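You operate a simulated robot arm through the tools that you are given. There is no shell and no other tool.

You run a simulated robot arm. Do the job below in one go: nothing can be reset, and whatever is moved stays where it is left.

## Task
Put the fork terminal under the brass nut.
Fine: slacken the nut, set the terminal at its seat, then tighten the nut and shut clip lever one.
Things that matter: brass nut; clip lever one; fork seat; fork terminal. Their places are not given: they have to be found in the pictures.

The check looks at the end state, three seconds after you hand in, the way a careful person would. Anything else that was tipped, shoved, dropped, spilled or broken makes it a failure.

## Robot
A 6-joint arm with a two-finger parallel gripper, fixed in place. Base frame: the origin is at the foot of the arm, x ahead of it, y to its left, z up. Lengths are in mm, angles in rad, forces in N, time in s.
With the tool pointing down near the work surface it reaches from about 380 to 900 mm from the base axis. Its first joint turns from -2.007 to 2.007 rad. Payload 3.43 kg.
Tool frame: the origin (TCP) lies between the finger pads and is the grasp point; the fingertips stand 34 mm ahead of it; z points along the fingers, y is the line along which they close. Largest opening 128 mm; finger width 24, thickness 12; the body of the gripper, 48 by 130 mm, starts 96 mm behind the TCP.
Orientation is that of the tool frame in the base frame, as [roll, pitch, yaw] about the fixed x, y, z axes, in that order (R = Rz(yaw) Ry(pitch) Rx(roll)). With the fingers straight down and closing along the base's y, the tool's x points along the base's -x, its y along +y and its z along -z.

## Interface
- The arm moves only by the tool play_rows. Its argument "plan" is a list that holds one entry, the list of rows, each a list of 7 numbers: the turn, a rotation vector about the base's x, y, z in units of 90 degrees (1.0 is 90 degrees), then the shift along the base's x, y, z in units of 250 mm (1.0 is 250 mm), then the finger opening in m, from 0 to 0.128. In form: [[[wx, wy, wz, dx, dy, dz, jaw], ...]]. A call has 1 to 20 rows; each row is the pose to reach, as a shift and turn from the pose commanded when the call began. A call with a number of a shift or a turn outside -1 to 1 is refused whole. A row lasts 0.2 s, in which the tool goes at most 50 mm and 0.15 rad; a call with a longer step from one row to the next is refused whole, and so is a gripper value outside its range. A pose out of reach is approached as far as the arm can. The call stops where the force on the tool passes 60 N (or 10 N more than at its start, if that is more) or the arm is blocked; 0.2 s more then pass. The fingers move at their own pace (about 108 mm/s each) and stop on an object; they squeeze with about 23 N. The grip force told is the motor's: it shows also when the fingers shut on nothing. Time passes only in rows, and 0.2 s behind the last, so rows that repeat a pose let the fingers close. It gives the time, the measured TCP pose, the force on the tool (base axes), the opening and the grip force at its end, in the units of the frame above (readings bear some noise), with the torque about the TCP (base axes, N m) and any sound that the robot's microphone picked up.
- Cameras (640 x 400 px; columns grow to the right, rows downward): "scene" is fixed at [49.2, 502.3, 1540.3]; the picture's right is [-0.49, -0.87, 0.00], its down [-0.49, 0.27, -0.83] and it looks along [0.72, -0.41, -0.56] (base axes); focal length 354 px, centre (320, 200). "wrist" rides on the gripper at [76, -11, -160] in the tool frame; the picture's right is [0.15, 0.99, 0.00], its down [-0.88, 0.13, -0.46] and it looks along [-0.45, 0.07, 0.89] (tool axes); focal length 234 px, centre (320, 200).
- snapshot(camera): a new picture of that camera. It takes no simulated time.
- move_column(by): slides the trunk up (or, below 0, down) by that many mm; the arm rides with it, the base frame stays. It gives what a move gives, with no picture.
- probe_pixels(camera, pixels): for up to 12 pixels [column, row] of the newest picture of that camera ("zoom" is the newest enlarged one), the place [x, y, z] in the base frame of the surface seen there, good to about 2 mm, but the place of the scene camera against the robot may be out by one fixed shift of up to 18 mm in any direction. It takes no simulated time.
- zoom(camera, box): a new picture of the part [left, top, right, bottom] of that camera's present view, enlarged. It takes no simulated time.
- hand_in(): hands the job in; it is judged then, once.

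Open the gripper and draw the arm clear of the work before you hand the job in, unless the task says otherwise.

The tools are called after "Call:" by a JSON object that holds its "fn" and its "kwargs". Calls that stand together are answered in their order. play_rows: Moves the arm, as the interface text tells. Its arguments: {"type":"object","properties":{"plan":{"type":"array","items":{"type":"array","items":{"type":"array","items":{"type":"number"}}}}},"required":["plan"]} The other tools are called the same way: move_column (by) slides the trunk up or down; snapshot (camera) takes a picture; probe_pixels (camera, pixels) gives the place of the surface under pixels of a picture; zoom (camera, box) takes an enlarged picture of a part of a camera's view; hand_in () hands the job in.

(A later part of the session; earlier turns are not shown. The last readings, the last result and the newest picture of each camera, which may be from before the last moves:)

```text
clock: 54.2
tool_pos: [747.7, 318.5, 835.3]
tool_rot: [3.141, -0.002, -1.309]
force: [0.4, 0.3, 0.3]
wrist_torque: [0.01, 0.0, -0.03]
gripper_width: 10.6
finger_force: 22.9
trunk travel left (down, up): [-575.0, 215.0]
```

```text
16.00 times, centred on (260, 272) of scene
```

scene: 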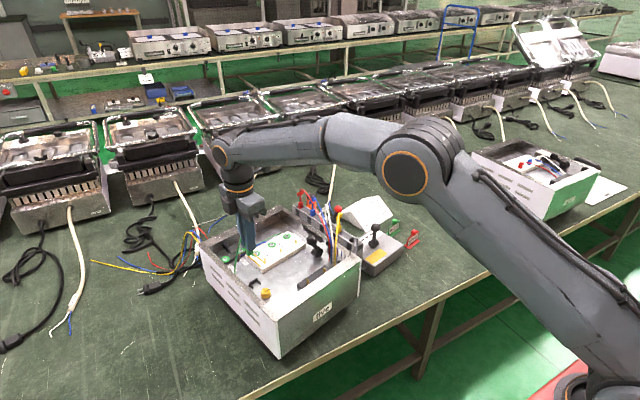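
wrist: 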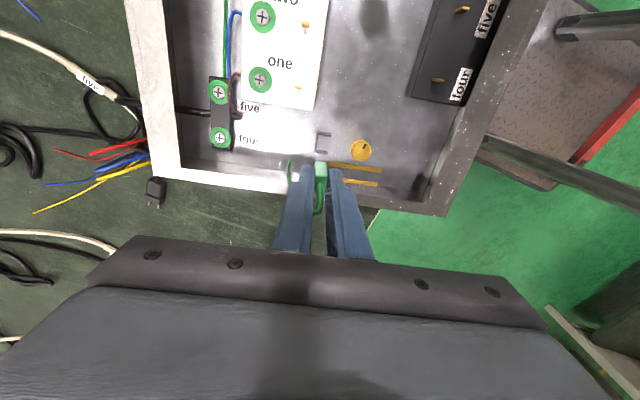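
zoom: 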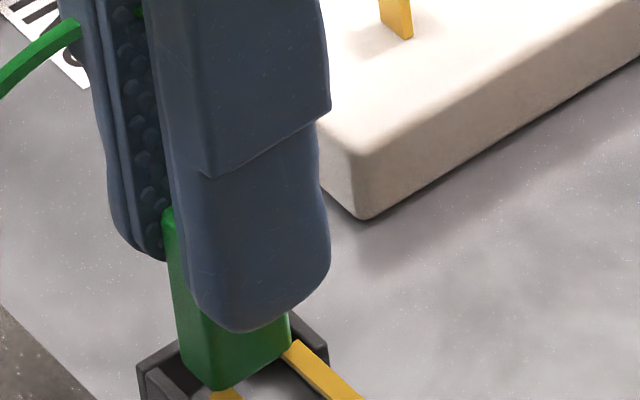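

Fork is centred in the bracket laterally and on the nut stud. I lower the remaining ~15 mm in small steps until the floor is felt.

Call:
{"fn": "play_rows", "kwargs": {"plan": [[[0, 0, 0, 0, 0, -0.012, 0.002], [0, 0, 0, 0, 0, -0.024, 0.002], [0, 0, 0, 0, 0, -0.036, 0.002]]]}}

Call:
{"fn": "play_rows", "kwargs": {"plan": [[[0, 0, 0, 0, 0, -0.006, 0.002], [0, 0, 0, 0, 0, -0.012, 0.002]]]}}

Call:
{"fn": "zoom", "kwargs": {"camera": "wrist", "box": [280, 120, 408, 200]}}

Call:
{"fn": "zoom", "kwargs": {"camera": "scene", "box": [230, 260, 294, 300]}}

```text
clock: 55.0
tool_pos: [748.0, 318.6, 825.2]
tool_rot: [3.14, 0.0, -1.312]
force: [-0.5, -0.6, -0.4]
wrist_torque: [0.02, 0.0, -0.01]
gripper_width: 10.5
finger_force: 23.3
trunk travel left (down, up): [-575.0, 215.0]
```

```text
clock: 55.6
tool_pos: [747.2, 319.2, 822.5]
tool_rot: [-3.141, -0.001, -1.309]
force: [0.4, 0.3, 0.5]
wrist_torque: [0.0, 0.02, -0.01]
gripper_width: 10.8
finger_force: 23.0
trunk travel left (down, up): [-575.0, 215.0]
```

```text
5.00 times, centred on (344, 160) of wrist
```

zoom: 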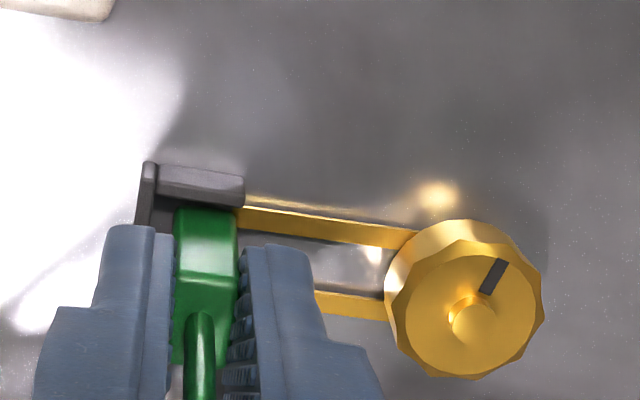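

```text
10.00 times, centred on (262, 280) of scene
```

zoom: 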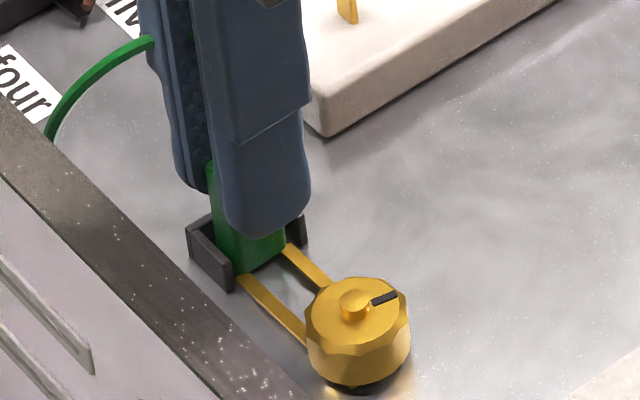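

Nearly seated. I step down 1 mm at a time to find the floor.

Call:
{"fn": "play_rows", "kwargs": {"plan": [[[0, 0, 0, 0, 0, -0.004, 0.002], [0, 0, 0, 0, 0, -0.008, 0.002]]]}}

Call:
{"fn": "play_rows", "kwargs": {"plan": [[[0, 0, 0, 0, 0, -0.004, 0.002], [0, 0, 0, 0, 0, -0.004, 0.002]]]}}

Call:
{"fn": "zoom", "kwargs": {"camera": "wrist", "box": [296, 140, 376, 190]}}

Call:
{"fn": "probe_pixels", "kwargs": {"camera": "zoom", "pixels": [[300, 150], [350, 160], [400, 170], [250, 290], [300, 150], [300, 200], [180, 110]]}}

```text
clock: 56.2
tool_pos: [748.8, 319.7, 819.6]
tool_rot: [3.141, 0.0, -1.312]
force: [0.8, 0.4, 0.9]
wrist_torque: [-0.01, 0.02, 0.03]
gripper_width: 10.5
finger_force: 23.2
trunk travel left (down, up): [-575.0, 215.0]
```

```text
clock: 56.8
tool_pos: [748.3, 318.4, 820.5]
tool_rot: [-3.14, 0.001, -1.311]
force: [0.2, 1.6, 4.3]
wrist_torque: [0.05, 0.0, -0.01]
gripper_width: 10.5
finger_force: 23.3
trunk travel left (down, up): [-575.0, 215.0]
```

```text
8.00 times, centred on (336, 165) of wrist
```

zoom: 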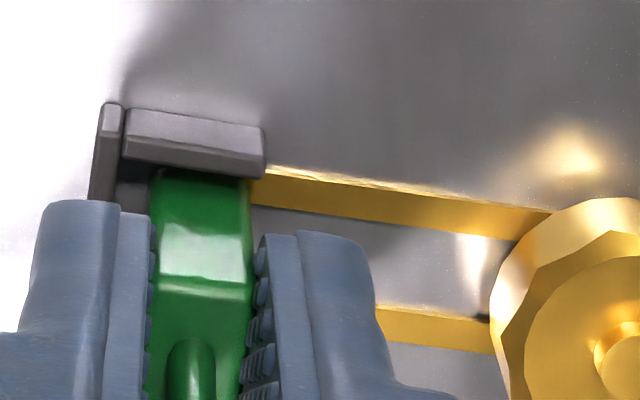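

```text
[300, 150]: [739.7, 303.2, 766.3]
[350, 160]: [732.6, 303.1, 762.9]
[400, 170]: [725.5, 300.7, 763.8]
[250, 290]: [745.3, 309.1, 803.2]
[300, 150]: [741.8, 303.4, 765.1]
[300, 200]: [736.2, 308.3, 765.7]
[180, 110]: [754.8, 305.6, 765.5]
```

Contact at ~4 N: the plug stands on the floor inside the bracket, prongs under the nut. I release and rise straight up.

Call:
{"fn": "play_rows", "kwargs": {"plan": [[[0, 0, 0, 0, 0, 0.003, 0.02], [0, 0, 0, 0, 0, 0.003, 0.034], [0, 0, 0, 0, 0, 0.003, 0.034], [0, 0, 0, 0, 0, 0.06, 0.034], [0, 0, 0, 0, 0, 0.15, 0.034], [0, 0, 0, 0, 0, 0.3, 0.034], [0, 0, 0, 0, 0, 0.45, 0.034], [0, 0, 0, 0, 0, 0.6, 0.034]]]}}

Call:
{"fn": "snapshot", "kwargs": {"camera": "wrist"}}

Call:
{"fn": "zoom", "kwargs": {"camera": "wrist", "box": [270, 90, 398, 170]}}

Call:
{"fn": "zoom", "kwargs": {"camera": "scene", "box": [220, 240, 300, 300]}}

```text
clock: 58.6
tool_pos: [748.2, 318.7, 970.5]
tool_rot: [-3.141, 0.0, -1.309]
force: [0.5, 0.3, 0.2]
wrist_torque: [0.01, 0.01, 0.03]
gripper_width: 34.0
finger_force: 0.0
trunk travel left (down, up): [-575.0, 215.0]
```

```text
taken
```

wrist: 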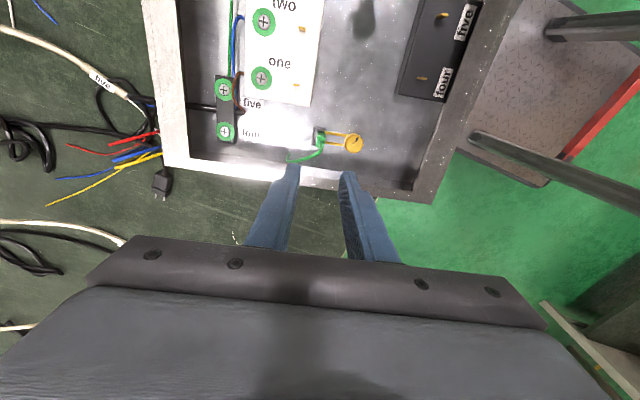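

```text
5.00 times, centred on (334, 130) of wrist
```

zoom: 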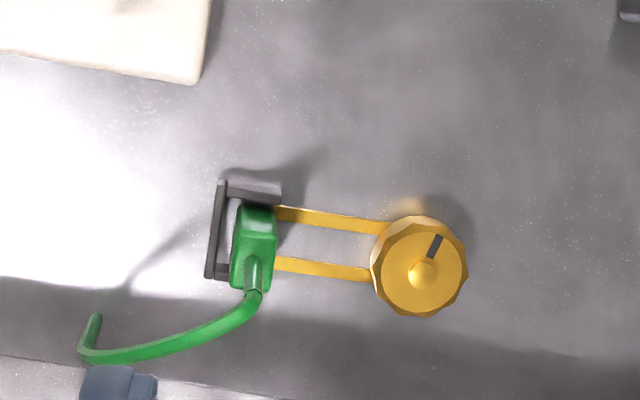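

```text
6.67 times, centred on (260, 270) of scene
```

zoom: 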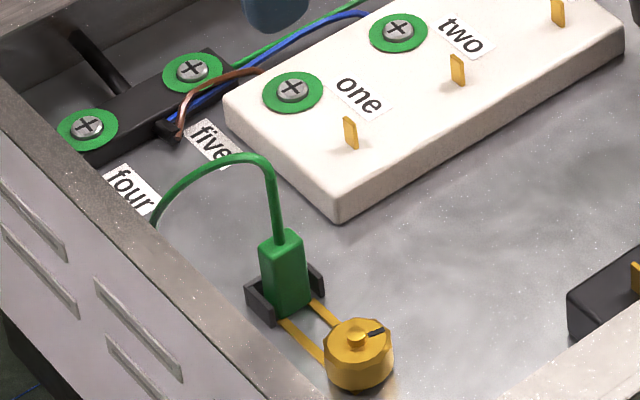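

The fork is seated with prongs around the stud under the nut. Now I go over the nut at (699,306.8) and lower to grip it for tightening.

Call:
{"fn": "play_rows", "kwargs": {"plan": [[[0, 0, 0, -0.1, -0.025, 0, 0.044], [0, 0, 0, -0.197, -0.048, 0, 0.044], [0, 0, 0, -0.197, -0.048, -0.15, 0.044], [0, 0, 0, -0.197, -0.048, -0.3, 0.044], [0, 0, 0, -0.197, -0.048, -0.45, 0.044], [0, 0, 0, -0.197, -0.048, -0.5, 0.044], [0, 0, 0, -0.197, -0.048, -0.5, 0.044]]]}}

Call:
{"fn": "zoom", "kwargs": {"camera": "wrist", "box": [240, 120, 400, 220]}}

Call:
{"fn": "zoom", "kwargs": {"camera": "scene", "box": [220, 240, 300, 300]}}

```text
clock: 60.2
tool_pos: [699.0, 309.4, 846.3]
tool_rot: [-3.141, 0.0, -1.311]
force: [0.2, 0.5, 0.0]
wrist_torque: [0.01, -0.01, -0.01]
gripper_width: 43.8
finger_force: 0.0
trunk travel left (down, up): [-575.0, 215.0]
```

```text
4.00 times, centred on (320, 170) of wrist
```

zoom: 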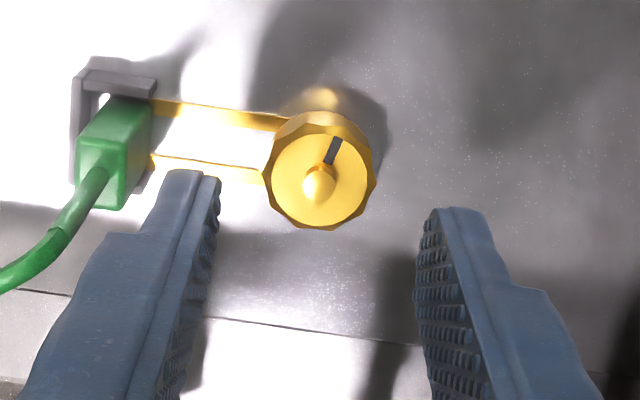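

```text
6.67 times, centred on (260, 270) of scene
```

zoom: 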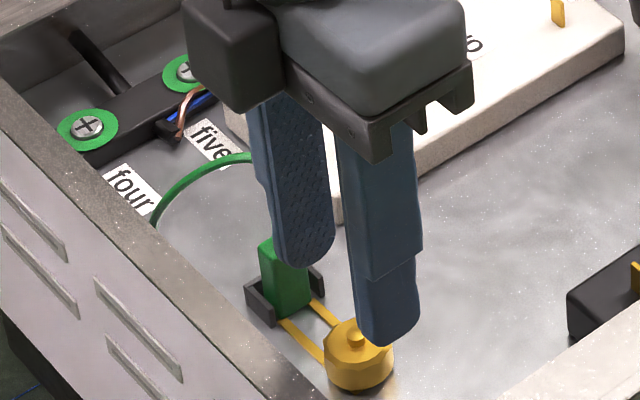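

Nut is centred between fingers and the plug clears the left finger. I descend, grip, and turn clockwise.

Call:
{"fn": "play_rows", "kwargs": {"plan": [[[0, 0, 0, 0, -0.006, -0.08, 0.044], [0, 0, 0, 0, -0.006, -0.16, 0.044], [0, 0, 0, 0, -0.006, -0.16, 0.02], [0, 0, 0, 0, -0.006, -0.16, 0.015], [0, 0, 0, 0, -0.006, -0.16, 0.015]]]}}

Call:
{"fn": "play_rows", "kwargs": {"plan": [[[0, 0, -0.09, 0, 0, 0, 0.015], [0, 0, -0.18, 0, 0, 0, 0.015], [0, 0, -0.27, 0, 0, 0, 0.015], [0, 0, -0.36, 0, 0, 0, 0.015], [0, 0, -0.45, 0, 0, 0, 0.015], [0, 0, -0.54, 0, 0, 0, 0.015], [0, 0, -0.63, 0, 0, 0, 0.015], [0, 0, -0.72, 0, 0, 0, 0.015], [0, 0, -0.81, 0, 0, 0, 0.015], [0, 0, -0.9, 0, 0, 0, 0.015], [0, 0, -0.99, 0, 0, 0, 0.015]]]}}

Call:
{"fn": "zoom", "kwargs": {"camera": "wrist", "box": [240, 120, 400, 220]}}

```text
clock: 61.4
tool_pos: [699.2, 305.5, 806.6]
tool_rot: [3.141, 0.001, -1.313]
force: [5.9, 1.0, -7.1]
wrist_torque: [0.05, -0.15, 0.02]
gripper_width: 26.8
finger_force: 44.3
trunk travel left (down, up): [-575.0, 215.0]
```

```text
clock: 63.8
tool_pos: [698.3, 306.3, 805.8]
tool_rot: [-3.141, 0.001, -2.868]
force: [2.3, 9.5, 13.2]
wrist_torque: [0.18, 0.17, 0.0]
gripper_width: 26.7
finger_force: 45.2
trunk travel left (down, up): [-575.0, 215.0]
```

```text
4.00 times, centred on (320, 170) of wrist
```

zoom: 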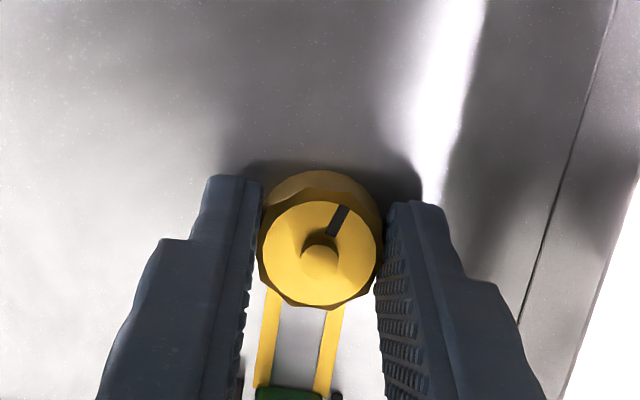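

The nut follows (mark fixed relative to fingers). I continue clockwise another ~90°.

Call:
{"fn": "play_rows", "kwargs": {"plan": [[[0, 0, -0.09, 0, 0, 0, 0.015], [0, 0, -0.18, 0, 0, 0, 0.015], [0, 0, -0.27, 0, 0, 0, 0.015], [0, 0, -0.36, 0, 0, 0, 0.015], [0, 0, -0.45, 0, 0, 0, 0.015], [0, 0, -0.54, 0, 0, 0, 0.015], [0, 0, -0.63, 0, 0, 0, 0.015], [0, 0, -0.72, 0, 0, 0, 0.015], [0, 0, -0.81, 0, 0, 0, 0.015], [0, 0, -0.9, 0, 0, 0, 0.015], [0, 0, -0.99, 0, 0, 0, 0.015]]]}}

Call:
{"fn": "zoom", "kwargs": {"camera": "wrist", "box": [240, 120, 400, 220]}}

Call:
{"fn": "zoom", "kwargs": {"camera": "scene", "box": [220, 240, 300, 300]}}

```text
clock: 66.2
tool_pos: [699.2, 306.6, 805.8]
tool_rot: [3.14, -0.001, 1.858]
force: [9.6, 27.3, 14.7]
wrist_torque: [0.76, -0.3, 0.03]
gripper_width: 26.5
finger_force: 44.9
trunk travel left (down, up): [-575.0, 215.0]
```

```text
4.00 times, centred on (320, 170) of wrist
```

zoom: 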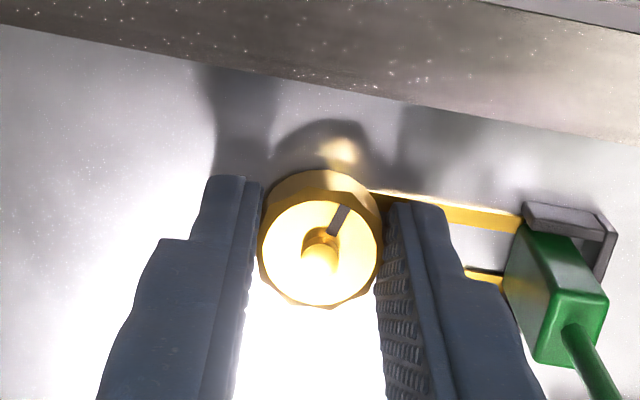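

```text
6.67 times, centred on (260, 270) of scene
```

zoom: 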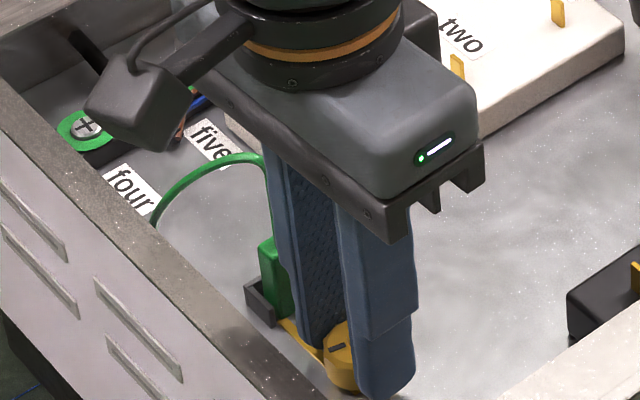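

About 178° turned back with no stop yet; side force built up. I relax the grip to recentre, regrip, and continue clockwise.

Call:
{"fn": "play_rows", "kwargs": {"plan": [[[0, 0, 0, 0, 0, 0, 0.044], [0, 0, 0, 0, 0, 0, 0.044], [0, 0, 0, 0, 0, 0, 0.044], [0, 0, 0, 0, 0, 0, 0.02], [0, 0, 0, 0, 0, 0, 0.015], [0, 0, 0, 0, 0, 0, 0.015]]]}}

Call:
{"fn": "play_rows", "kwargs": {"plan": [[[0, 0, -0.09, 0, 0, 0, 0.015], [0, 0, -0.18, 0, 0, 0, 0.015], [0, 0, -0.27, 0, 0, 0, 0.015], [0, 0, -0.36, 0, 0, 0, 0.015], [0, 0, -0.45, 0, 0, 0, 0.015], [0, 0, -0.54, 0, 0, 0, 0.015]]]}}

Call:
{"fn": "zoom", "kwargs": {"camera": "wrist", "box": [240, 120, 400, 220]}}

```text
clock: 67.6
tool_pos: [700.5, 305.7, 805.7]
tool_rot: [-3.141, 0.0, 1.862]
force: [11.2, 5.6, -6.0]
wrist_torque: [0.24, -0.2, 0.04]
gripper_width: 26.7
finger_force: 44.7
trunk travel left (down, up): [-575.0, 215.0]
```

```text
clock: 69.0
tool_pos: [697.2, 305.3, 804.3]
tool_rot: [-3.14, 0.002, 1.011]
force: [0.3, -2.4, 1.0]
wrist_torque: [-0.05, -0.41, 0.14]
gripper_width: 27.0
finger_force: 45.6
trunk travel left (down, up): [-575.0, 215.0]
```

```text
4.00 times, centred on (320, 170) of wrist
```

zoom: 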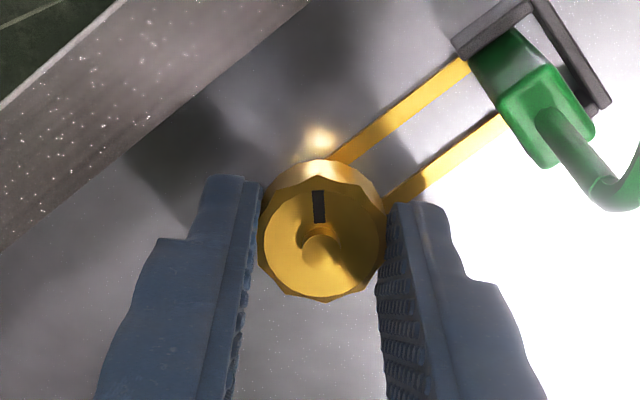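

Torque now opposes (+0.14) and the mark lags the fingers by ~25°, so a stop was met. I confirm with a small further clockwise twist.

Call:
{"fn": "play_rows", "kwargs": {"plan": [[[0, 0, -0.05, 0, 0, 0, 0.015], [0, 0, -0.1, 0, 0, 0, 0.015], [0, 0, -0.15, 0, 0, 0, 0.015], [0, 0, -0.2, 0, 0, 0, 0.015]]]}}

Call:
{"fn": "zoom", "kwargs": {"camera": "wrist", "box": [240, 120, 400, 220]}}

```text
clock: 70.0
tool_pos: [698.2, 305.6, 804.3]
tool_rot: [-3.14, 0.003, 0.699]
force: [-1.4, 1.1, -4.7]
wrist_torque: [-0.13, -0.28, 0.53]
gripper_width: 27.6
finger_force: 44.8
trunk travel left (down, up): [-575.0, 215.0]
```

```text
4.00 times, centred on (320, 170) of wrist
```

zoom: 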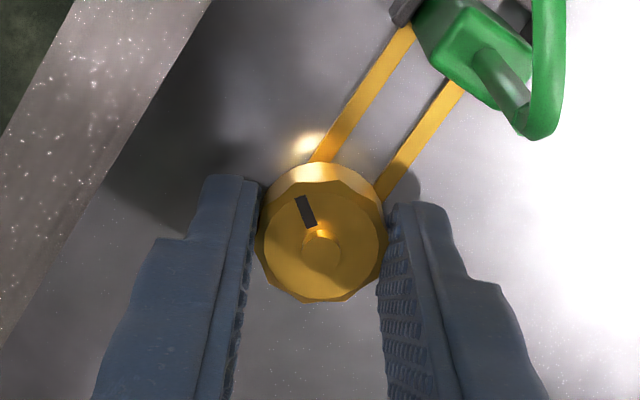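

Torque 0.53 with no further nut motion: it is tight. I open, rise, and check fork and nut, then look for the clip lever.

Call:
{"fn": "play_rows", "kwargs": {"plan": [[[0, 0, 0, 0, 0, 0, 0.044], [0, 0, 0, 0, 0, 0, 0.044], [0, 0, 0, 0, 0, 0.1, 0.044], [0, 0, 0, 0, 0, 0.25, 0.044], [0, 0, 0, 0, 0, 0.4, 0.044], [0, 0, 0, 0, 0, 0.6, 0.044], [0, 0, 0.09, 0, 0, 0.7, 0.06], [0, 0, 0.18, 0, 0, 0.8, 0.06], [0, 0, 0.27, 0, -0.1, 0.8, 0.06], [0, 0, 0.36, 0, -0.2, 0.8, 0.06], [0, 0, 0.45, 0, -0.3, 0.8, 0.06], [0, 0, 0.54, 0, -0.4, 0.8, 0.06], [0, 0, 0.63, 0, -0.5, 0.8, 0.06], [0, 0, 0.72, 0, -0.55, 0.8, 0.06], [0, 0, 0.81, 0, -0.6, 0.8, 0.06], [0, 0, 0.9, 0, -0.6, 0.8, 0.06]]]}}

Call:
{"fn": "snapshot", "kwargs": {"camera": "wrist"}}

Call:
{"fn": "zoom", "kwargs": {"camera": "scene", "box": [220, 240, 300, 300]}}

Call:
{"fn": "zoom", "kwargs": {"camera": "scene", "box": [295, 220, 359, 260]}}

```text
clock: 73.4
tool_pos: [697.9, 155.3, 1006.1]
tool_rot: [-3.141, 0.001, 2.115]
force: [-0.5, -0.2, 0.1]
wrist_torque: [0.0, -0.01, -0.05]
gripper_width: 60.0
finger_force: 0.1
trunk travel left (down, up): [-575.0, 215.0]
```

```text
taken
```

wrist: 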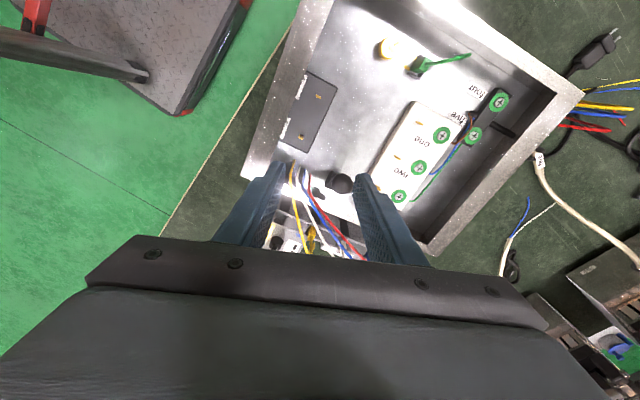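

```text
6.67 times, centred on (260, 270) of scene
```

zoom: 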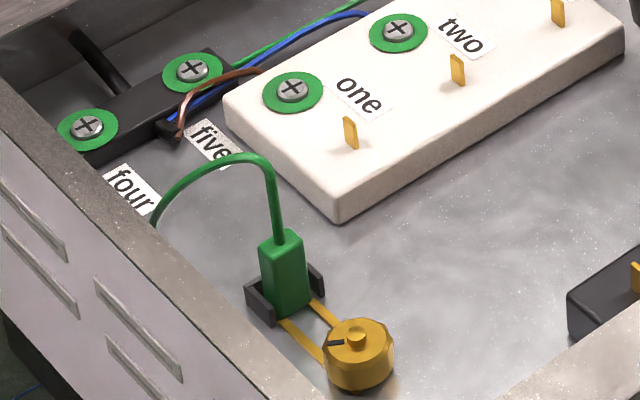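

```text
10.00 times, centred on (327, 240) of scene
```

zoom: 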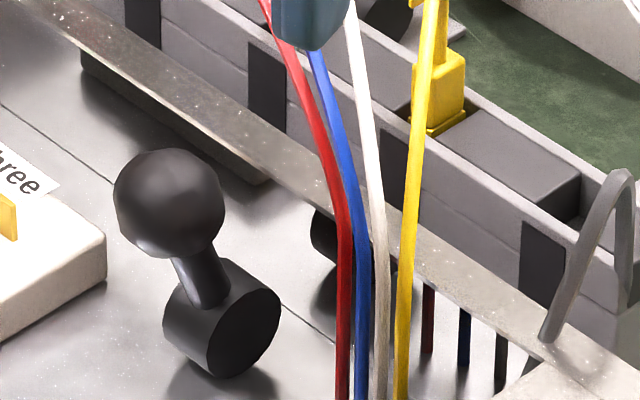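

Mark is back at its starting side; fork and nut look right. Now I move over the black ball lever in the box for a close look.

Call:
{"fn": "play_rows", "kwargs": {"plan": [[[0, 0, 0.09, 0, -0.02, -0.02, 0.1], [0, 0, 0.18, 0, -0.05, -0.05, 0.128], [0, 0, 0.27, 0, -0.08, -0.08, 0.128], [0, 0, 0.36, 0, -0.1, -0.1, 0.128], [0, 0, 0.45, 0, -0.12, -0.12, 0.128], [0, 0, 0.54, 0, -0.14, -0.14, 0.128], [0, 0, 0.63, 0, -0.14, -0.16, 0.128], [0, 0, 0.653, 0, -0.14, -0.16, 0.128]]]}}

Call:
{"fn": "snapshot", "kwargs": {"camera": "wrist"}}

Call:
{"fn": "zoom", "kwargs": {"camera": "wrist", "box": [240, 120, 400, 220]}}

```text
clock: 75.2
tool_pos: [698.2, 121.1, 965.1]
tool_rot: [3.141, 0.0, 3.139]
force: [0.0, 0.3, -0.4]
wrist_torque: [0.02, 0.01, 0.03]
gripper_width: 128.2
finger_force: 0.1
trunk travel left (down, up): [-575.0, 215.0]
```

```text
taken
```

wrist: 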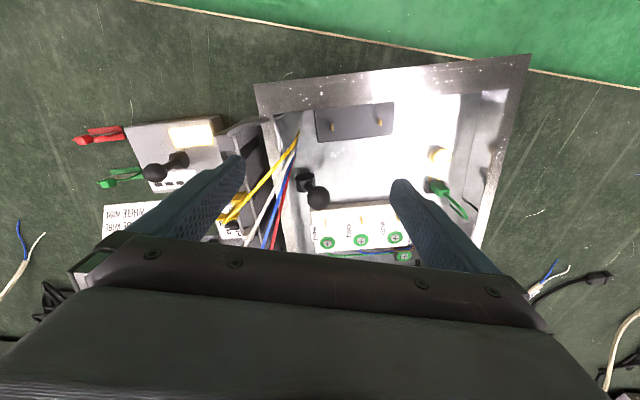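

```text
4.00 times, centred on (320, 170) of wrist
```

zoom: 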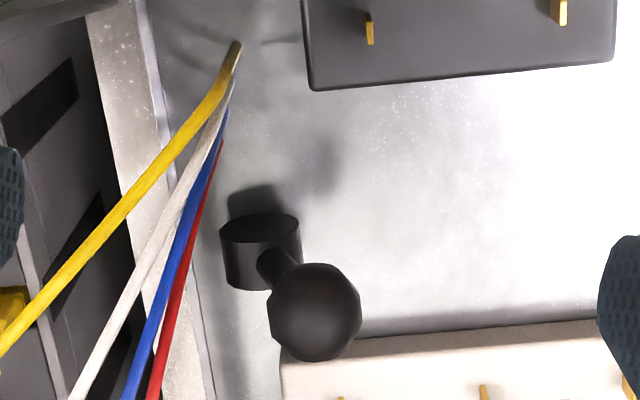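

The lever's hub has its axis along the box's short direction; the arm leans up and toward +y. I probe the hub and ball.

Call:
{"fn": "probe_pixels", "kwargs": {"camera": "zoom", "pixels": [[260, 225], [230, 225], [295, 225], [260, 250], [235, 280], [258, 215], [275, 262], [315, 310], [275, 310], [355, 310], [315, 275], [315, 350]]}}

Call:
{"fn": "probe_pixels", "kwargs": {"camera": "zoom", "pixels": [[232, 50], [230, 90], [222, 120], [218, 145], [190, 250], [160, 330], [130, 370], [80, 380], [210, 320], [180, 130], [210, 200], [120, 100]]}}

Call:
{"fn": "zoom", "kwargs": {"camera": "wrist", "box": [280, 155, 344, 195]}}

```text
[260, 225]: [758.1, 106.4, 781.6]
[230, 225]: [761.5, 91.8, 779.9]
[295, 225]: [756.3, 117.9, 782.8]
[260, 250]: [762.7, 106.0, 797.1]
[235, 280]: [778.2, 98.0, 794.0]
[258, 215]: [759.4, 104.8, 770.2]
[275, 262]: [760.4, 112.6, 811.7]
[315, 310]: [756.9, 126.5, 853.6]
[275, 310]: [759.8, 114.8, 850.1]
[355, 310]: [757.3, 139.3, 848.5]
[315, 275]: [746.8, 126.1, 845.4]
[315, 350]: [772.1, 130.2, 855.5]
```

```text
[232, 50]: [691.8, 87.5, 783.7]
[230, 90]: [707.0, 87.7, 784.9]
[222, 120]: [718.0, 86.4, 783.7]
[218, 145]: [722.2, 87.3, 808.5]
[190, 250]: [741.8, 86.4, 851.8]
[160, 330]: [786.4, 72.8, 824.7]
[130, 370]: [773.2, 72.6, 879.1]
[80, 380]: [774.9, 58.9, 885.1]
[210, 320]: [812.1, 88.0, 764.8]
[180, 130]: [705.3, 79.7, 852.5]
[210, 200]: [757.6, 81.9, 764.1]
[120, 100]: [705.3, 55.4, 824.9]
```

```text
10.00 times, centred on (312, 175) of wrist
```

zoom: 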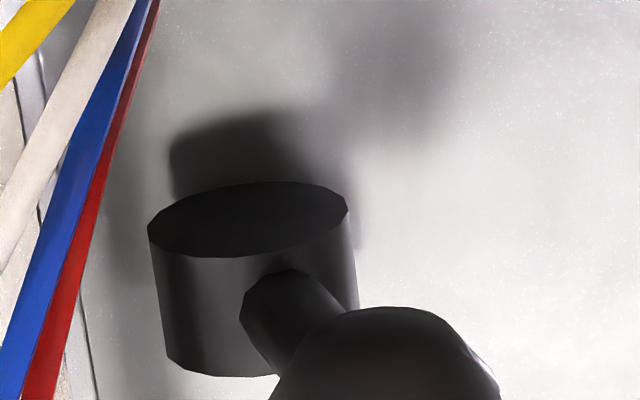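

Hub centre ≈(767,107,781), ball ≈(760,127,842): leaning ~19° toward +y. I check the other box on the bench at scene (535,175) for labels and lever states.

Call:
{"fn": "zoom", "kwargs": {"camera": "scene", "box": [465, 135, 609, 225]}}

Call:
{"fn": "zoom", "kwargs": {"camera": "scene", "box": [490, 140, 586, 200]}}

Call:
{"fn": "zoom", "kwargs": {"camera": "scene", "box": [355, 215, 435, 275]}}

Call:
{"fn": "zoom", "kwargs": {"camera": "scene", "box": [300, 180, 364, 220]}}

```text
4.44 times, centred on (537, 180) of scene
```

zoom: 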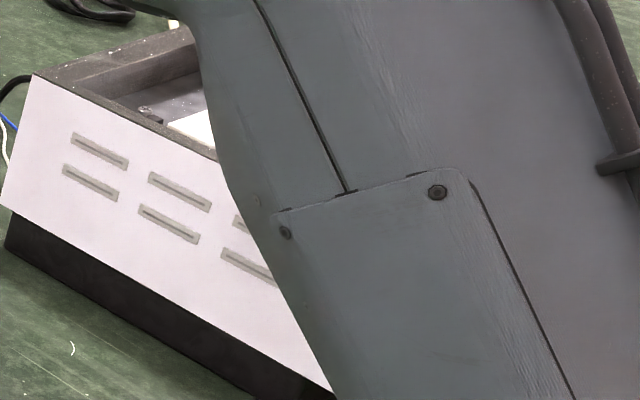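

```text
6.67 times, centred on (538, 170) of scene
```

zoom: 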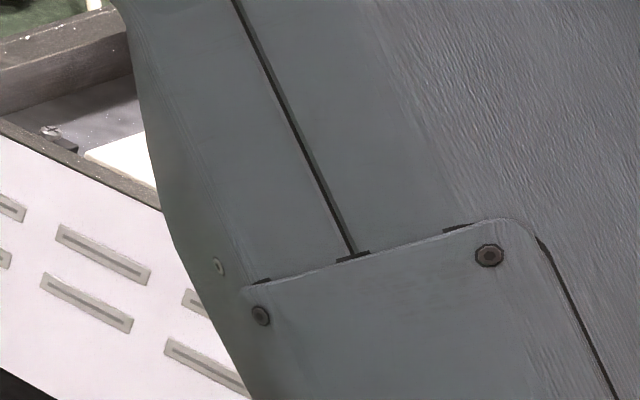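

```text
6.67 times, centred on (395, 245) of scene
```

zoom: 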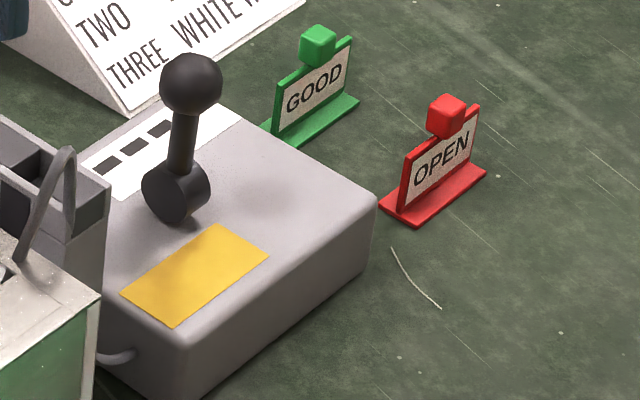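

```text
10.00 times, centred on (332, 200) of scene
```

zoom: 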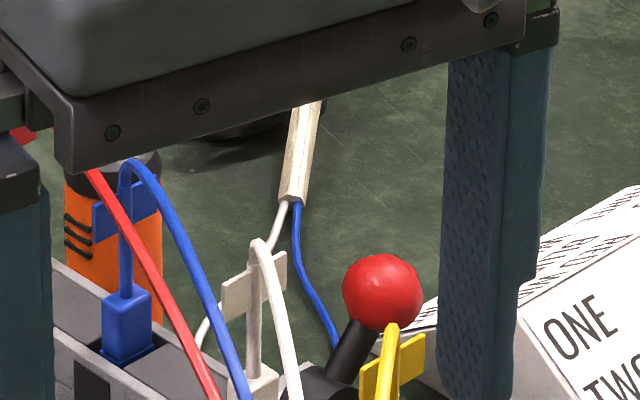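

The arm hides the neighbouring box. I retract the arm upward to the start area so the scene camera can see it.

Call:
{"fn": "play_rows", "kwargs": {"plan": [[[0, 0, 0, -0.05, 0, 0.15, 0.1], [0, 0, 0, -0.15, 0, 0.3, 0.1], [0, 0, 0, -0.3, 0, 0.42, 0.1], [0, 0, 0, -0.45, 0, 0.54, 0.1], [0, 0, 0, -0.6, 0, 0.66, 0.1], [0, 0, 0, -0.75, -0.05, 0.74, 0.1], [0, 0, 0, -0.9, -0.1, 0.8, 0.1], [0, 0, 0, -1.0, -0.2, 0.8, 0.1]]]}}

Call:
{"fn": "snapshot", "kwargs": {"camera": "scene"}}

Call:
{"fn": "zoom", "kwargs": {"camera": "scene", "box": [465, 135, 609, 225]}}

Call:
{"fn": "zoom", "kwargs": {"camera": "scene", "box": [530, 140, 594, 180]}}

```text
clock: 77.0
tool_pos: [450.1, 70.3, 1165.6]
tool_rot: [-3.141, 0.001, 3.137]
force: [0.1, 0.4, -0.1]
wrist_torque: [0.0, 0.07, -0.01]
gripper_width: 99.9
finger_force: 0.0
trunk travel left (down, up): [-575.0, 215.0]
```

```text
taken
```

scene: 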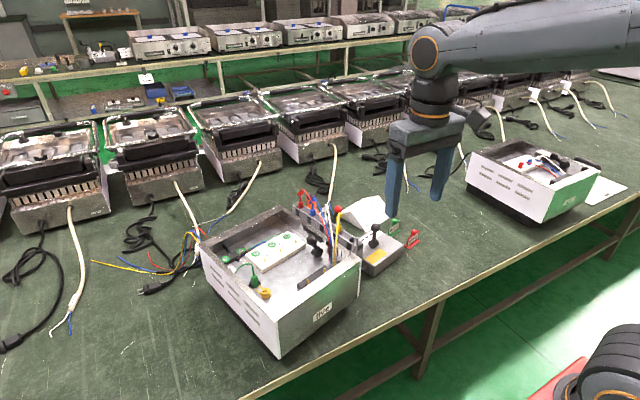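

```text
4.44 times, centred on (537, 180) of scene
```

zoom: 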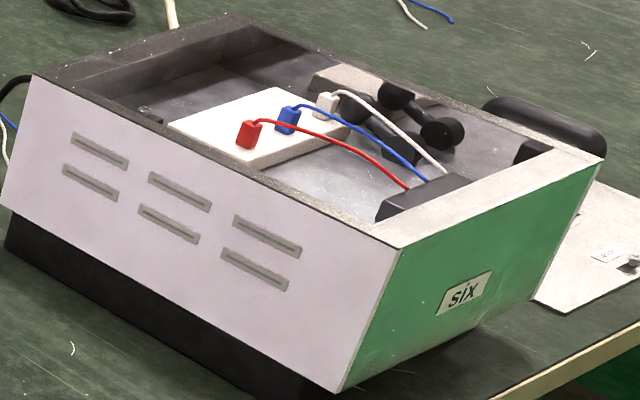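

```text
10.00 times, centred on (562, 160) of scene
```

zoom: 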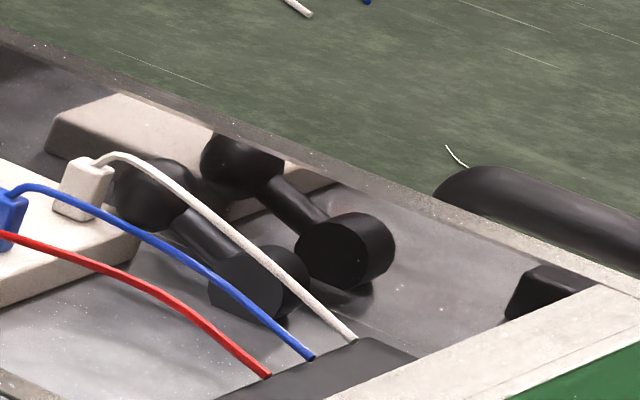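

Box "six" is a finished example, with its lever lying further over. I probe its hub and ball to see what "shut" looks like, and likewise for box five.

Call:
{"fn": "probe_pixels", "kwargs": {"camera": "zoom", "pixels": [[260, 285], [225, 280], [285, 300], [260, 250], [150, 170], [125, 190], [150, 215], [185, 215], [350, 255], [300, 205], [220, 240], [150, 190]]}}

Call:
{"fn": "zoom", "kwargs": {"camera": "scene", "box": [295, 220, 359, 260]}}

Call:
{"fn": "probe_pixels", "kwargs": {"camera": "zoom", "pixels": [[245, 335], [200, 320], [270, 350], [220, 300], [170, 200], [140, 200], [200, 200], [170, 170], [200, 270], [325, 235]]}}

Call:
{"fn": "probe_pixels", "kwargs": {"camera": "scene", "pixels": [[548, 219], [600, 165], [473, 152], [350, 265], [279, 358], [202, 243]]}}

```text
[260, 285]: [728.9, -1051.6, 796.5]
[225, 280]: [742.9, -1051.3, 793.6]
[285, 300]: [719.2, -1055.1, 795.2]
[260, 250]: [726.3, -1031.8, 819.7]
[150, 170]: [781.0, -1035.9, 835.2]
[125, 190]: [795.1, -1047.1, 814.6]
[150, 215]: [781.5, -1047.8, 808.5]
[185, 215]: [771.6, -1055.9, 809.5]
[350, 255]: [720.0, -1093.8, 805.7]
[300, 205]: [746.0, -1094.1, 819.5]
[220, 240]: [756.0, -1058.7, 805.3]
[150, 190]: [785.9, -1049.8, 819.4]
```

```text
10.00 times, centred on (327, 240) of scene
```

zoom: 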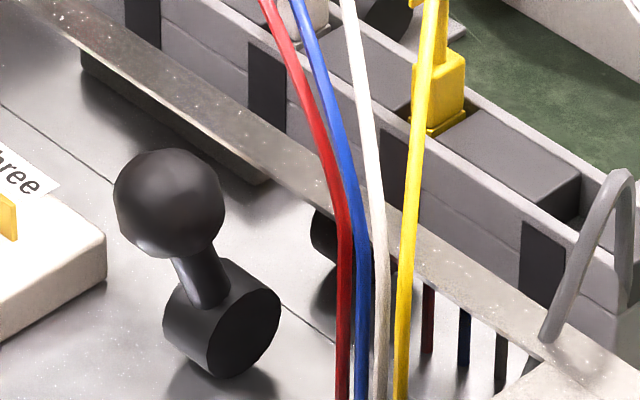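

```text
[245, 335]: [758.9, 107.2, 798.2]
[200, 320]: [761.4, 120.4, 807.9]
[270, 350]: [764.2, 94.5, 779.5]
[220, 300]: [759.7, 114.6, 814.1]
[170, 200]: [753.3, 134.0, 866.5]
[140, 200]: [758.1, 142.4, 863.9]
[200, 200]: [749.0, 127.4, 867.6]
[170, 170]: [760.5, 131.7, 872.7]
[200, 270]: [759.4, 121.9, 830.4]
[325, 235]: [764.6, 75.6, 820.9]
```

```text
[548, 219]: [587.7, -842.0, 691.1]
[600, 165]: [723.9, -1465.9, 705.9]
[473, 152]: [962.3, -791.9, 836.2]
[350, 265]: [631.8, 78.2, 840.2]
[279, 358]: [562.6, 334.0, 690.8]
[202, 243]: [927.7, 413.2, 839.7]
```

I probe box six's rim corners to learn its orientation and compare lever angles.

Call:
{"fn": "probe_pixels", "kwargs": {"camera": "scene", "pixels": [[554, 189], [555, 190], [540, 184], [510, 169], [480, 154], [575, 182], [590, 175], [597, 170], [520, 140], [281, 333], [360, 262], [203, 244]]}}

Call:
{"fn": "zoom", "kwargs": {"camera": "scene", "box": [535, 148, 575, 173]}}

Call:
{"fn": "probe_pixels", "kwargs": {"camera": "zoom", "pixels": [[60, 130], [90, 130], [120, 130], [90, 80], [90, 170], [200, 220], [170, 200], [300, 260], [260, 300], [330, 300], [260, 240], [380, 300]]}}

```text
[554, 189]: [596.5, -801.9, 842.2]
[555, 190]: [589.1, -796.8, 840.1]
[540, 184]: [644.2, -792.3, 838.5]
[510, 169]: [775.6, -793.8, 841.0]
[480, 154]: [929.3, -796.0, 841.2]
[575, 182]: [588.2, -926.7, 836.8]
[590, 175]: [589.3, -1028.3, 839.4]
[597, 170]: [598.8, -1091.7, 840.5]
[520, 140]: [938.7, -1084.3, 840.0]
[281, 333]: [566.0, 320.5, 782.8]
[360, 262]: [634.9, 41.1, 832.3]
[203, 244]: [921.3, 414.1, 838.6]
```

```text
16.00 times, centred on (555, 160) of scene
```

zoom: 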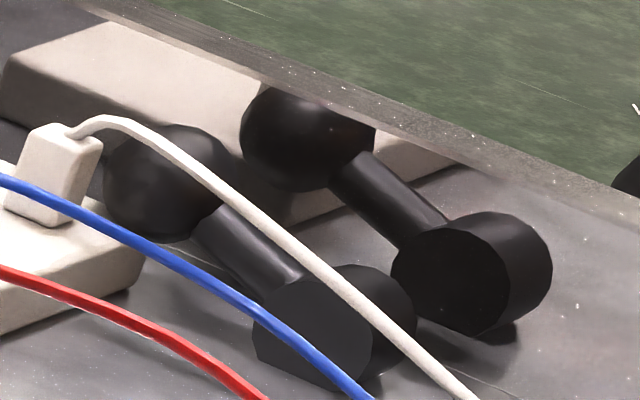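

```text
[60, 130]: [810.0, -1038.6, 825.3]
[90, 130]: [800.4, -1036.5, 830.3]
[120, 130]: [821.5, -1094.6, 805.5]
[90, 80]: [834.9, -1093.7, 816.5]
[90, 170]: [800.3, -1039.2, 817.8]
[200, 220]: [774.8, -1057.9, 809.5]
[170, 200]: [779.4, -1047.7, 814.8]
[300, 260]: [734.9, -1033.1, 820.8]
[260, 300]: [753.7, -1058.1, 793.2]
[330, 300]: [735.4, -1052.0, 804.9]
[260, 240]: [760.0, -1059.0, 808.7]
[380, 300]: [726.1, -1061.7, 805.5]
```

In finished box six the lever lies well over (~70° from vertical); in five it leans ~18° toward +y with free floor on that side (wires and wall on the other). I'll grip the ball along its hub axis and swing it down toward +y. First, I move above it with yaw 1.83.

Call:
{"fn": "play_rows", "kwargs": {"plan": [[[0, 0, -0.09, 0.1, 0.02, 0, 0.08], [0, 0, -0.18, 0.2, 0.04, 0, 0.06], [0, 0, -0.27, 0.3, 0.06, 0, 0.05], [0, 0, -0.36, 0.4, 0.08, 0, 0.05], [0, 0, -0.45, 0.5, 0.1, 0, 0.05], [0, 0, -0.54, 0.6, 0.12, 0, 0.05], [0, 0, -0.63, 0.7, 0.15, 0, 0.05], [0, 0, -0.72, 0.8, 0.18, 0, 0.05], [0, 0, -0.81, 0.9, 0.2, 0, 0.05], [0, 0, -0.83, 1.0, 0.23, 0, 0.05]]]}}

Call:
{"fn": "play_rows", "kwargs": {"plan": [[[0, 0, 0, 0.13, 0, -0.1, 0.05], [0, 0, 0, 0.252, 0, -0.2, 0.05], [0, 0, 0, 0.252, 0, -0.38, 0.05], [0, 0, 0, 0.252, 0, -0.56, 0.05], [0, 0, 0, 0.252, 0, -0.7, 0.05], [0, 0, 0, 0.252, 0, -0.8, 0.05]]]}}

Call:
{"fn": "snapshot", "kwargs": {"camera": "wrist"}}

Call:
{"fn": "zoom", "kwargs": {"camera": "wrist", "box": [240, 120, 400, 220]}}

```text
clock: 79.2
tool_pos: [698.1, 128.5, 1164.8]
tool_rot: [-3.141, -0.001, 1.832]
force: [-0.1, 0.5, 0.4]
wrist_torque: [0.04, -0.07, -0.03]
gripper_width: 49.9
finger_force: 0.2
trunk travel left (down, up): [-575.0, 215.0]
```

```text
clock: 80.6
tool_pos: [759.0, 130.4, 966.7]
tool_rot: [3.14, 0.0, 1.834]
force: [0.4, -0.2, 0.2]
wrist_torque: [0.01, -0.04, 0.02]
gripper_width: 50.0
finger_force: 0.0
trunk travel left (down, up): [-575.0, 215.0]
```

```text
taken
```

wrist: 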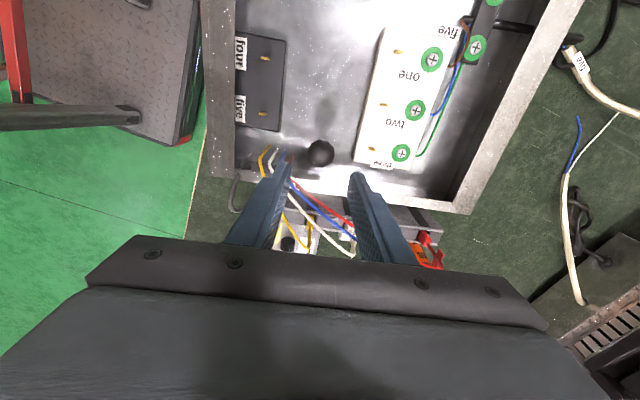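

```text
4.00 times, centred on (320, 170) of wrist
```

zoom: 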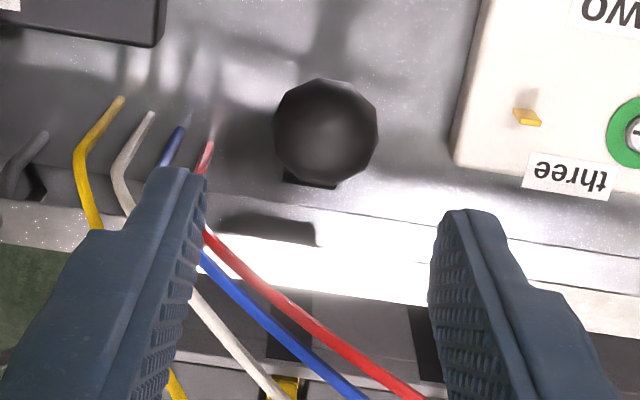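

The ball is at zoom (325,130) with free floor beyond it. I probe the ball and surrounding blocks to set the arc.

Call:
{"fn": "probe_pixels", "kwargs": {"camera": "zoom", "pixels": [[325, 130], [280, 130], [372, 130], [325, 85], [325, 175], [150, 30], [160, 5], [460, 150], [480, 40], [320, 30], [380, 50], [315, 182]]}}

```text
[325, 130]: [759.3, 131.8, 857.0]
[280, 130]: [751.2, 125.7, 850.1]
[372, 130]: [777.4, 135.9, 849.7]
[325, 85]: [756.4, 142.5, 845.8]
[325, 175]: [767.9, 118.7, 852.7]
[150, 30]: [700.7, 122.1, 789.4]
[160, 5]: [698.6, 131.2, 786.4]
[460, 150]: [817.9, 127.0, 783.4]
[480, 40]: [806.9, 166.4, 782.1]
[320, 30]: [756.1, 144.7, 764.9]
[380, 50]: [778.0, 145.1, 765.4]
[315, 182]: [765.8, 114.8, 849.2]
```

Ball centre ≈(762.5,128.3,841). I descend to TCP z≈856 with jaw 50 mm and close on the ball.

Call:
{"fn": "play_rows", "kwargs": {"plan": [[[0, 0, 0, 0.014, -0.008, -0.15, 0.05], [0, 0, 0, 0.014, -0.008, -0.3, 0.05], [0, 0, 0, 0.014, -0.008, -0.4, 0.05], [0, 0, 0, 0.014, -0.008, -0.443, 0.05], [0, 0, 0, 0.014, -0.008, -0.443, 0.05]]]}}

Call:
{"fn": "zoom", "kwargs": {"camera": "wrist", "box": [240, 120, 400, 220]}}

Call:
{"fn": "zoom", "kwargs": {"camera": "scene", "box": [285, 210, 365, 260]}}

```text
clock: 81.8
tool_pos: [765.0, 126.3, 854.6]
tool_rot: [-3.141, 0.001, 1.834]
force: [-0.2, -0.1, -0.9]
wrist_torque: [0.0, 0.04, -0.01]
gripper_width: 49.9
finger_force: 0.0
trunk travel left (down, up): [-575.0, 215.0]
```

```text
4.00 times, centred on (320, 170) of wrist
```

zoom: 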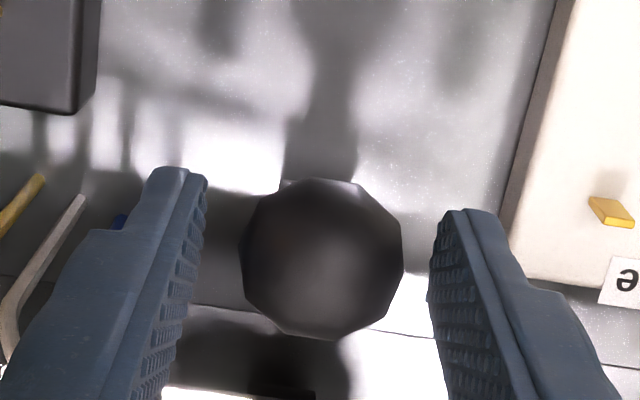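

```text
8.00 times, centred on (325, 235) of scene
```

zoom: 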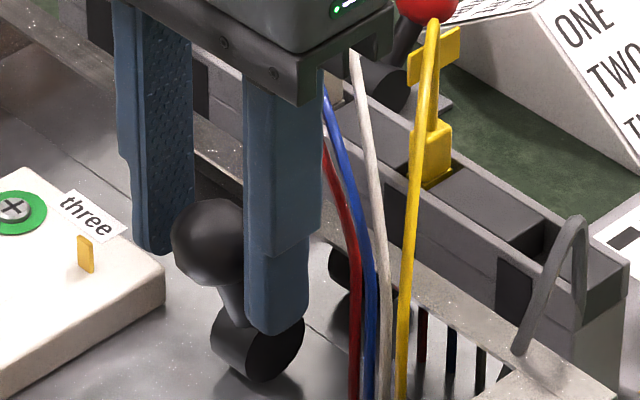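

Ball sits between the fingers and wires are clear. I close on it.

Call:
{"fn": "play_rows", "kwargs": {"plan": [[[0, 0, 0, 0, 0, 0, 0.03], [0, 0, 0, 0, 0, 0, 0.02], [0, 0, 0, 0, 0, 0, 0.02]]]}}

Call:
{"fn": "play_rows", "kwargs": {"plan": [[[0, 0, 0, -0.004, 0.015, -0.006, 0.02], [0, 0, 0, -0.008, 0.03, -0.013, 0.02], [0, 0, 0, -0.0121, 0.0448, -0.0208, 0.02]]]}}

Call:
{"fn": "zoom", "kwargs": {"camera": "wrist", "box": [240, 120, 400, 220]}}

Call:
{"fn": "zoom", "kwargs": {"camera": "scene", "box": [285, 210, 365, 260]}}

```text
clock: 82.6
tool_pos: [765.0, 126.2, 853.8]
tool_rot: [-3.141, 0.0, 1.834]
force: [0.8, -0.4, -1.1]
wrist_torque: [0.0, -0.01, -0.01]
gripper_width: 32.0
finger_force: 44.8
trunk travel left (down, up): [-575.0, 215.0]
```

```text
clock: 83.4
tool_pos: [762.2, 136.2, 849.7]
tool_rot: [-3.141, -0.001, 1.837]
force: [0.8, -18.1, 4.3]
wrist_torque: [-1.2, -0.3, 0.0]
gripper_width: 32.5
finger_force: 44.7
trunk travel left (down, up): [-575.0, 215.0]
```

```text
4.00 times, centred on (320, 170) of wrist
```

zoom: 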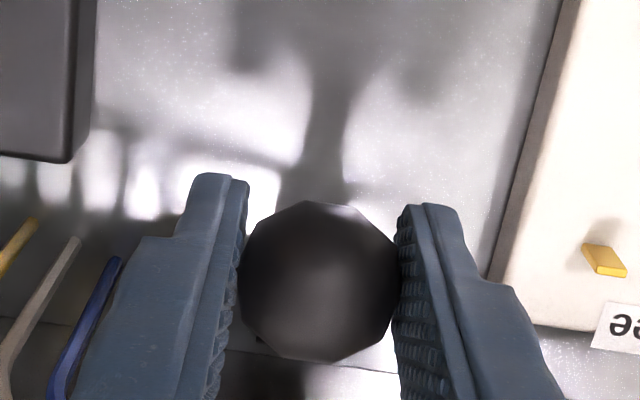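

```text
8.00 times, centred on (325, 235) of scene
```

zoom: 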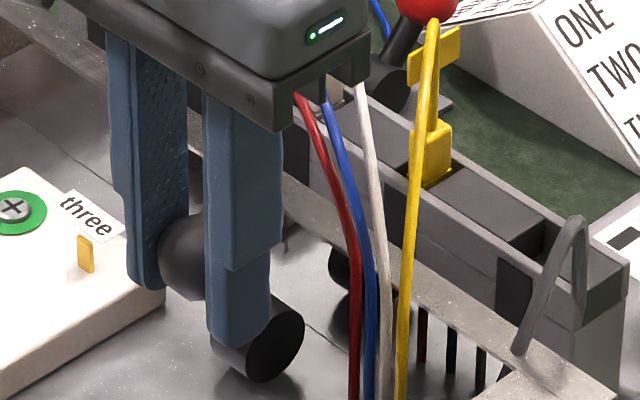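

The lever moves with moderate resistance (18 N). I continue along the arc to ~50° and watch.

Call:
{"fn": "play_rows", "kwargs": {"plan": [[[0, 0, 0, -0.004, 0.015, -0.011, 0.02], [0, 0, 0, -0.0091, 0.034, -0.0248, 0.02], [0, 0, 0, -0.013, 0.049, -0.039, 0.02], [0, 0, 0, -0.0171, 0.0638, -0.0552, 0.02]]]}}

Call:
{"fn": "zoom", "kwargs": {"camera": "wrist", "box": [240, 120, 400, 220]}}

Call:
{"fn": "zoom", "kwargs": {"camera": "scene", "box": [285, 210, 365, 260]}}

```text
clock: 84.4
tool_pos: [757.7, 153.8, 837.0]
tool_rot: [3.14, 0.0, 1.836]
force: [-0.2, -7.7, 15.4]
wrist_torque: [-1.22, -0.29, 0.0]
gripper_width: 32.3
finger_force: 45.2
trunk travel left (down, up): [-575.0, 215.0]
```

```text
4.00 times, centred on (320, 170) of wrist
```

zoom: 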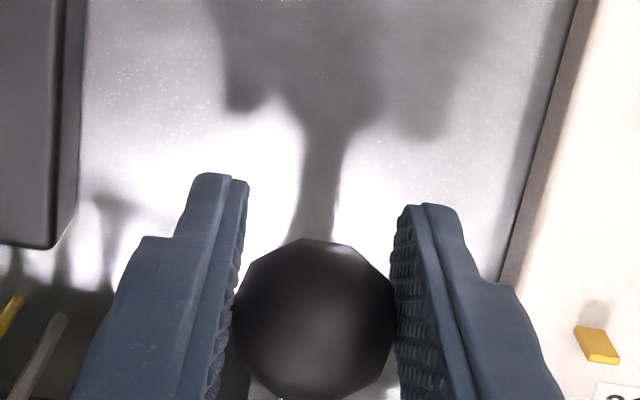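

```text
8.00 times, centred on (325, 235) of scene
```

zoom: 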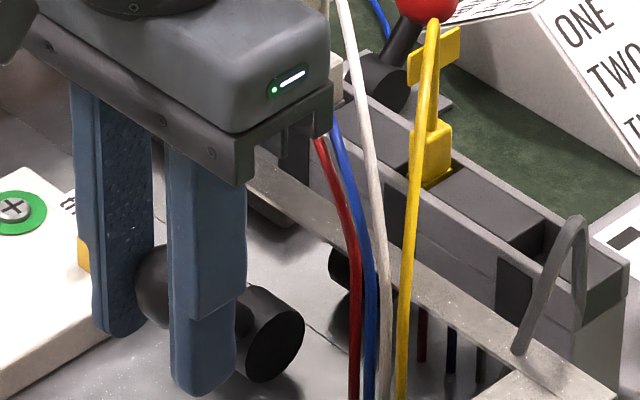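

The ball slips in the fingers as the lever resists. I open, rise and see whether the lever stays.

Call:
{"fn": "play_rows", "kwargs": {"plan": [[[0, 0, 0, 0, 0, 0, 0.05], [0, 0, 0, 0, 0, 0, 0.05], [0, 0, 0, 0, 0, 0.1, 0.05], [0, 0, 0, 0, 0, 0.25, 0.05], [0, 0, 0, 0, 0, 0.4, 0.05]]]}}

Call:
{"fn": "zoom", "kwargs": {"camera": "wrist", "box": [240, 120, 400, 220]}}

Call:
{"fn": "zoom", "kwargs": {"camera": "scene", "box": [285, 210, 365, 260]}}

```text
clock: 85.6
tool_pos: [758.5, 152.5, 934.3]
tool_rot: [-3.14, 0.001, 1.835]
force: [0.2, -0.2, -1.0]
wrist_torque: [0.0, 0.01, 0.05]
gripper_width: 49.9
finger_force: 0.1
trunk travel left (down, up): [-575.0, 215.0]
```

```text
4.00 times, centred on (320, 170) of wrist
```

zoom: 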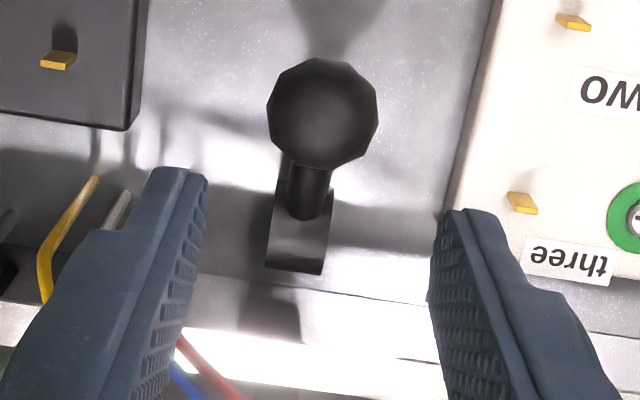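

```text
8.00 times, centred on (325, 235) of scene
```

zoom: 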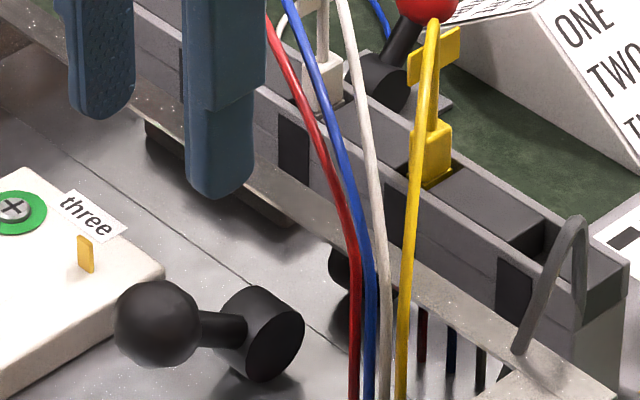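

The lever now lies well over. I probe its ball and hub to determine the angle.

Call:
{"fn": "probe_pixels", "kwargs": {"camera": "wrist", "pixels": [[320, 148], [308, 148], [333, 148], [320, 137], [320, 160], [318, 168], [318, 182], [313, 187], [320, 187]]}}

Call:
{"fn": "probe_pixels", "kwargs": {"camera": "scene", "pixels": [[304.6, 250.5], [301, 250.5], [308, 250.5], [304.6, 247], [304.6, 254], [318, 251.5], [318.5, 253.5]]}}

Call:
{"fn": "snapshot", "kwargs": {"camera": "scene"}}

```text
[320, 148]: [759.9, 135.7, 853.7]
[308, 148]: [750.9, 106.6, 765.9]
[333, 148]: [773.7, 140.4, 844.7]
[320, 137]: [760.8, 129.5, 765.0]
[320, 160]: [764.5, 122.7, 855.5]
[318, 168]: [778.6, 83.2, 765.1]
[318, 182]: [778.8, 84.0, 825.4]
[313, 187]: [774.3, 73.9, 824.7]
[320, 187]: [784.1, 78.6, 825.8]
```

```text
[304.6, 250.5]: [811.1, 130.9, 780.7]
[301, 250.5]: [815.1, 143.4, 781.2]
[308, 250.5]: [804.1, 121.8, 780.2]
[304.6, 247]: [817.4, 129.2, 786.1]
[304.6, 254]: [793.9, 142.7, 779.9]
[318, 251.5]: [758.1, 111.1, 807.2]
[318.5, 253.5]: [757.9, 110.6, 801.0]
```

```text
taken
```

scene: 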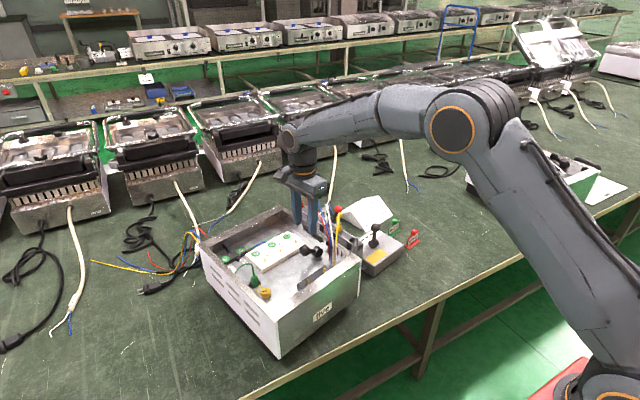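

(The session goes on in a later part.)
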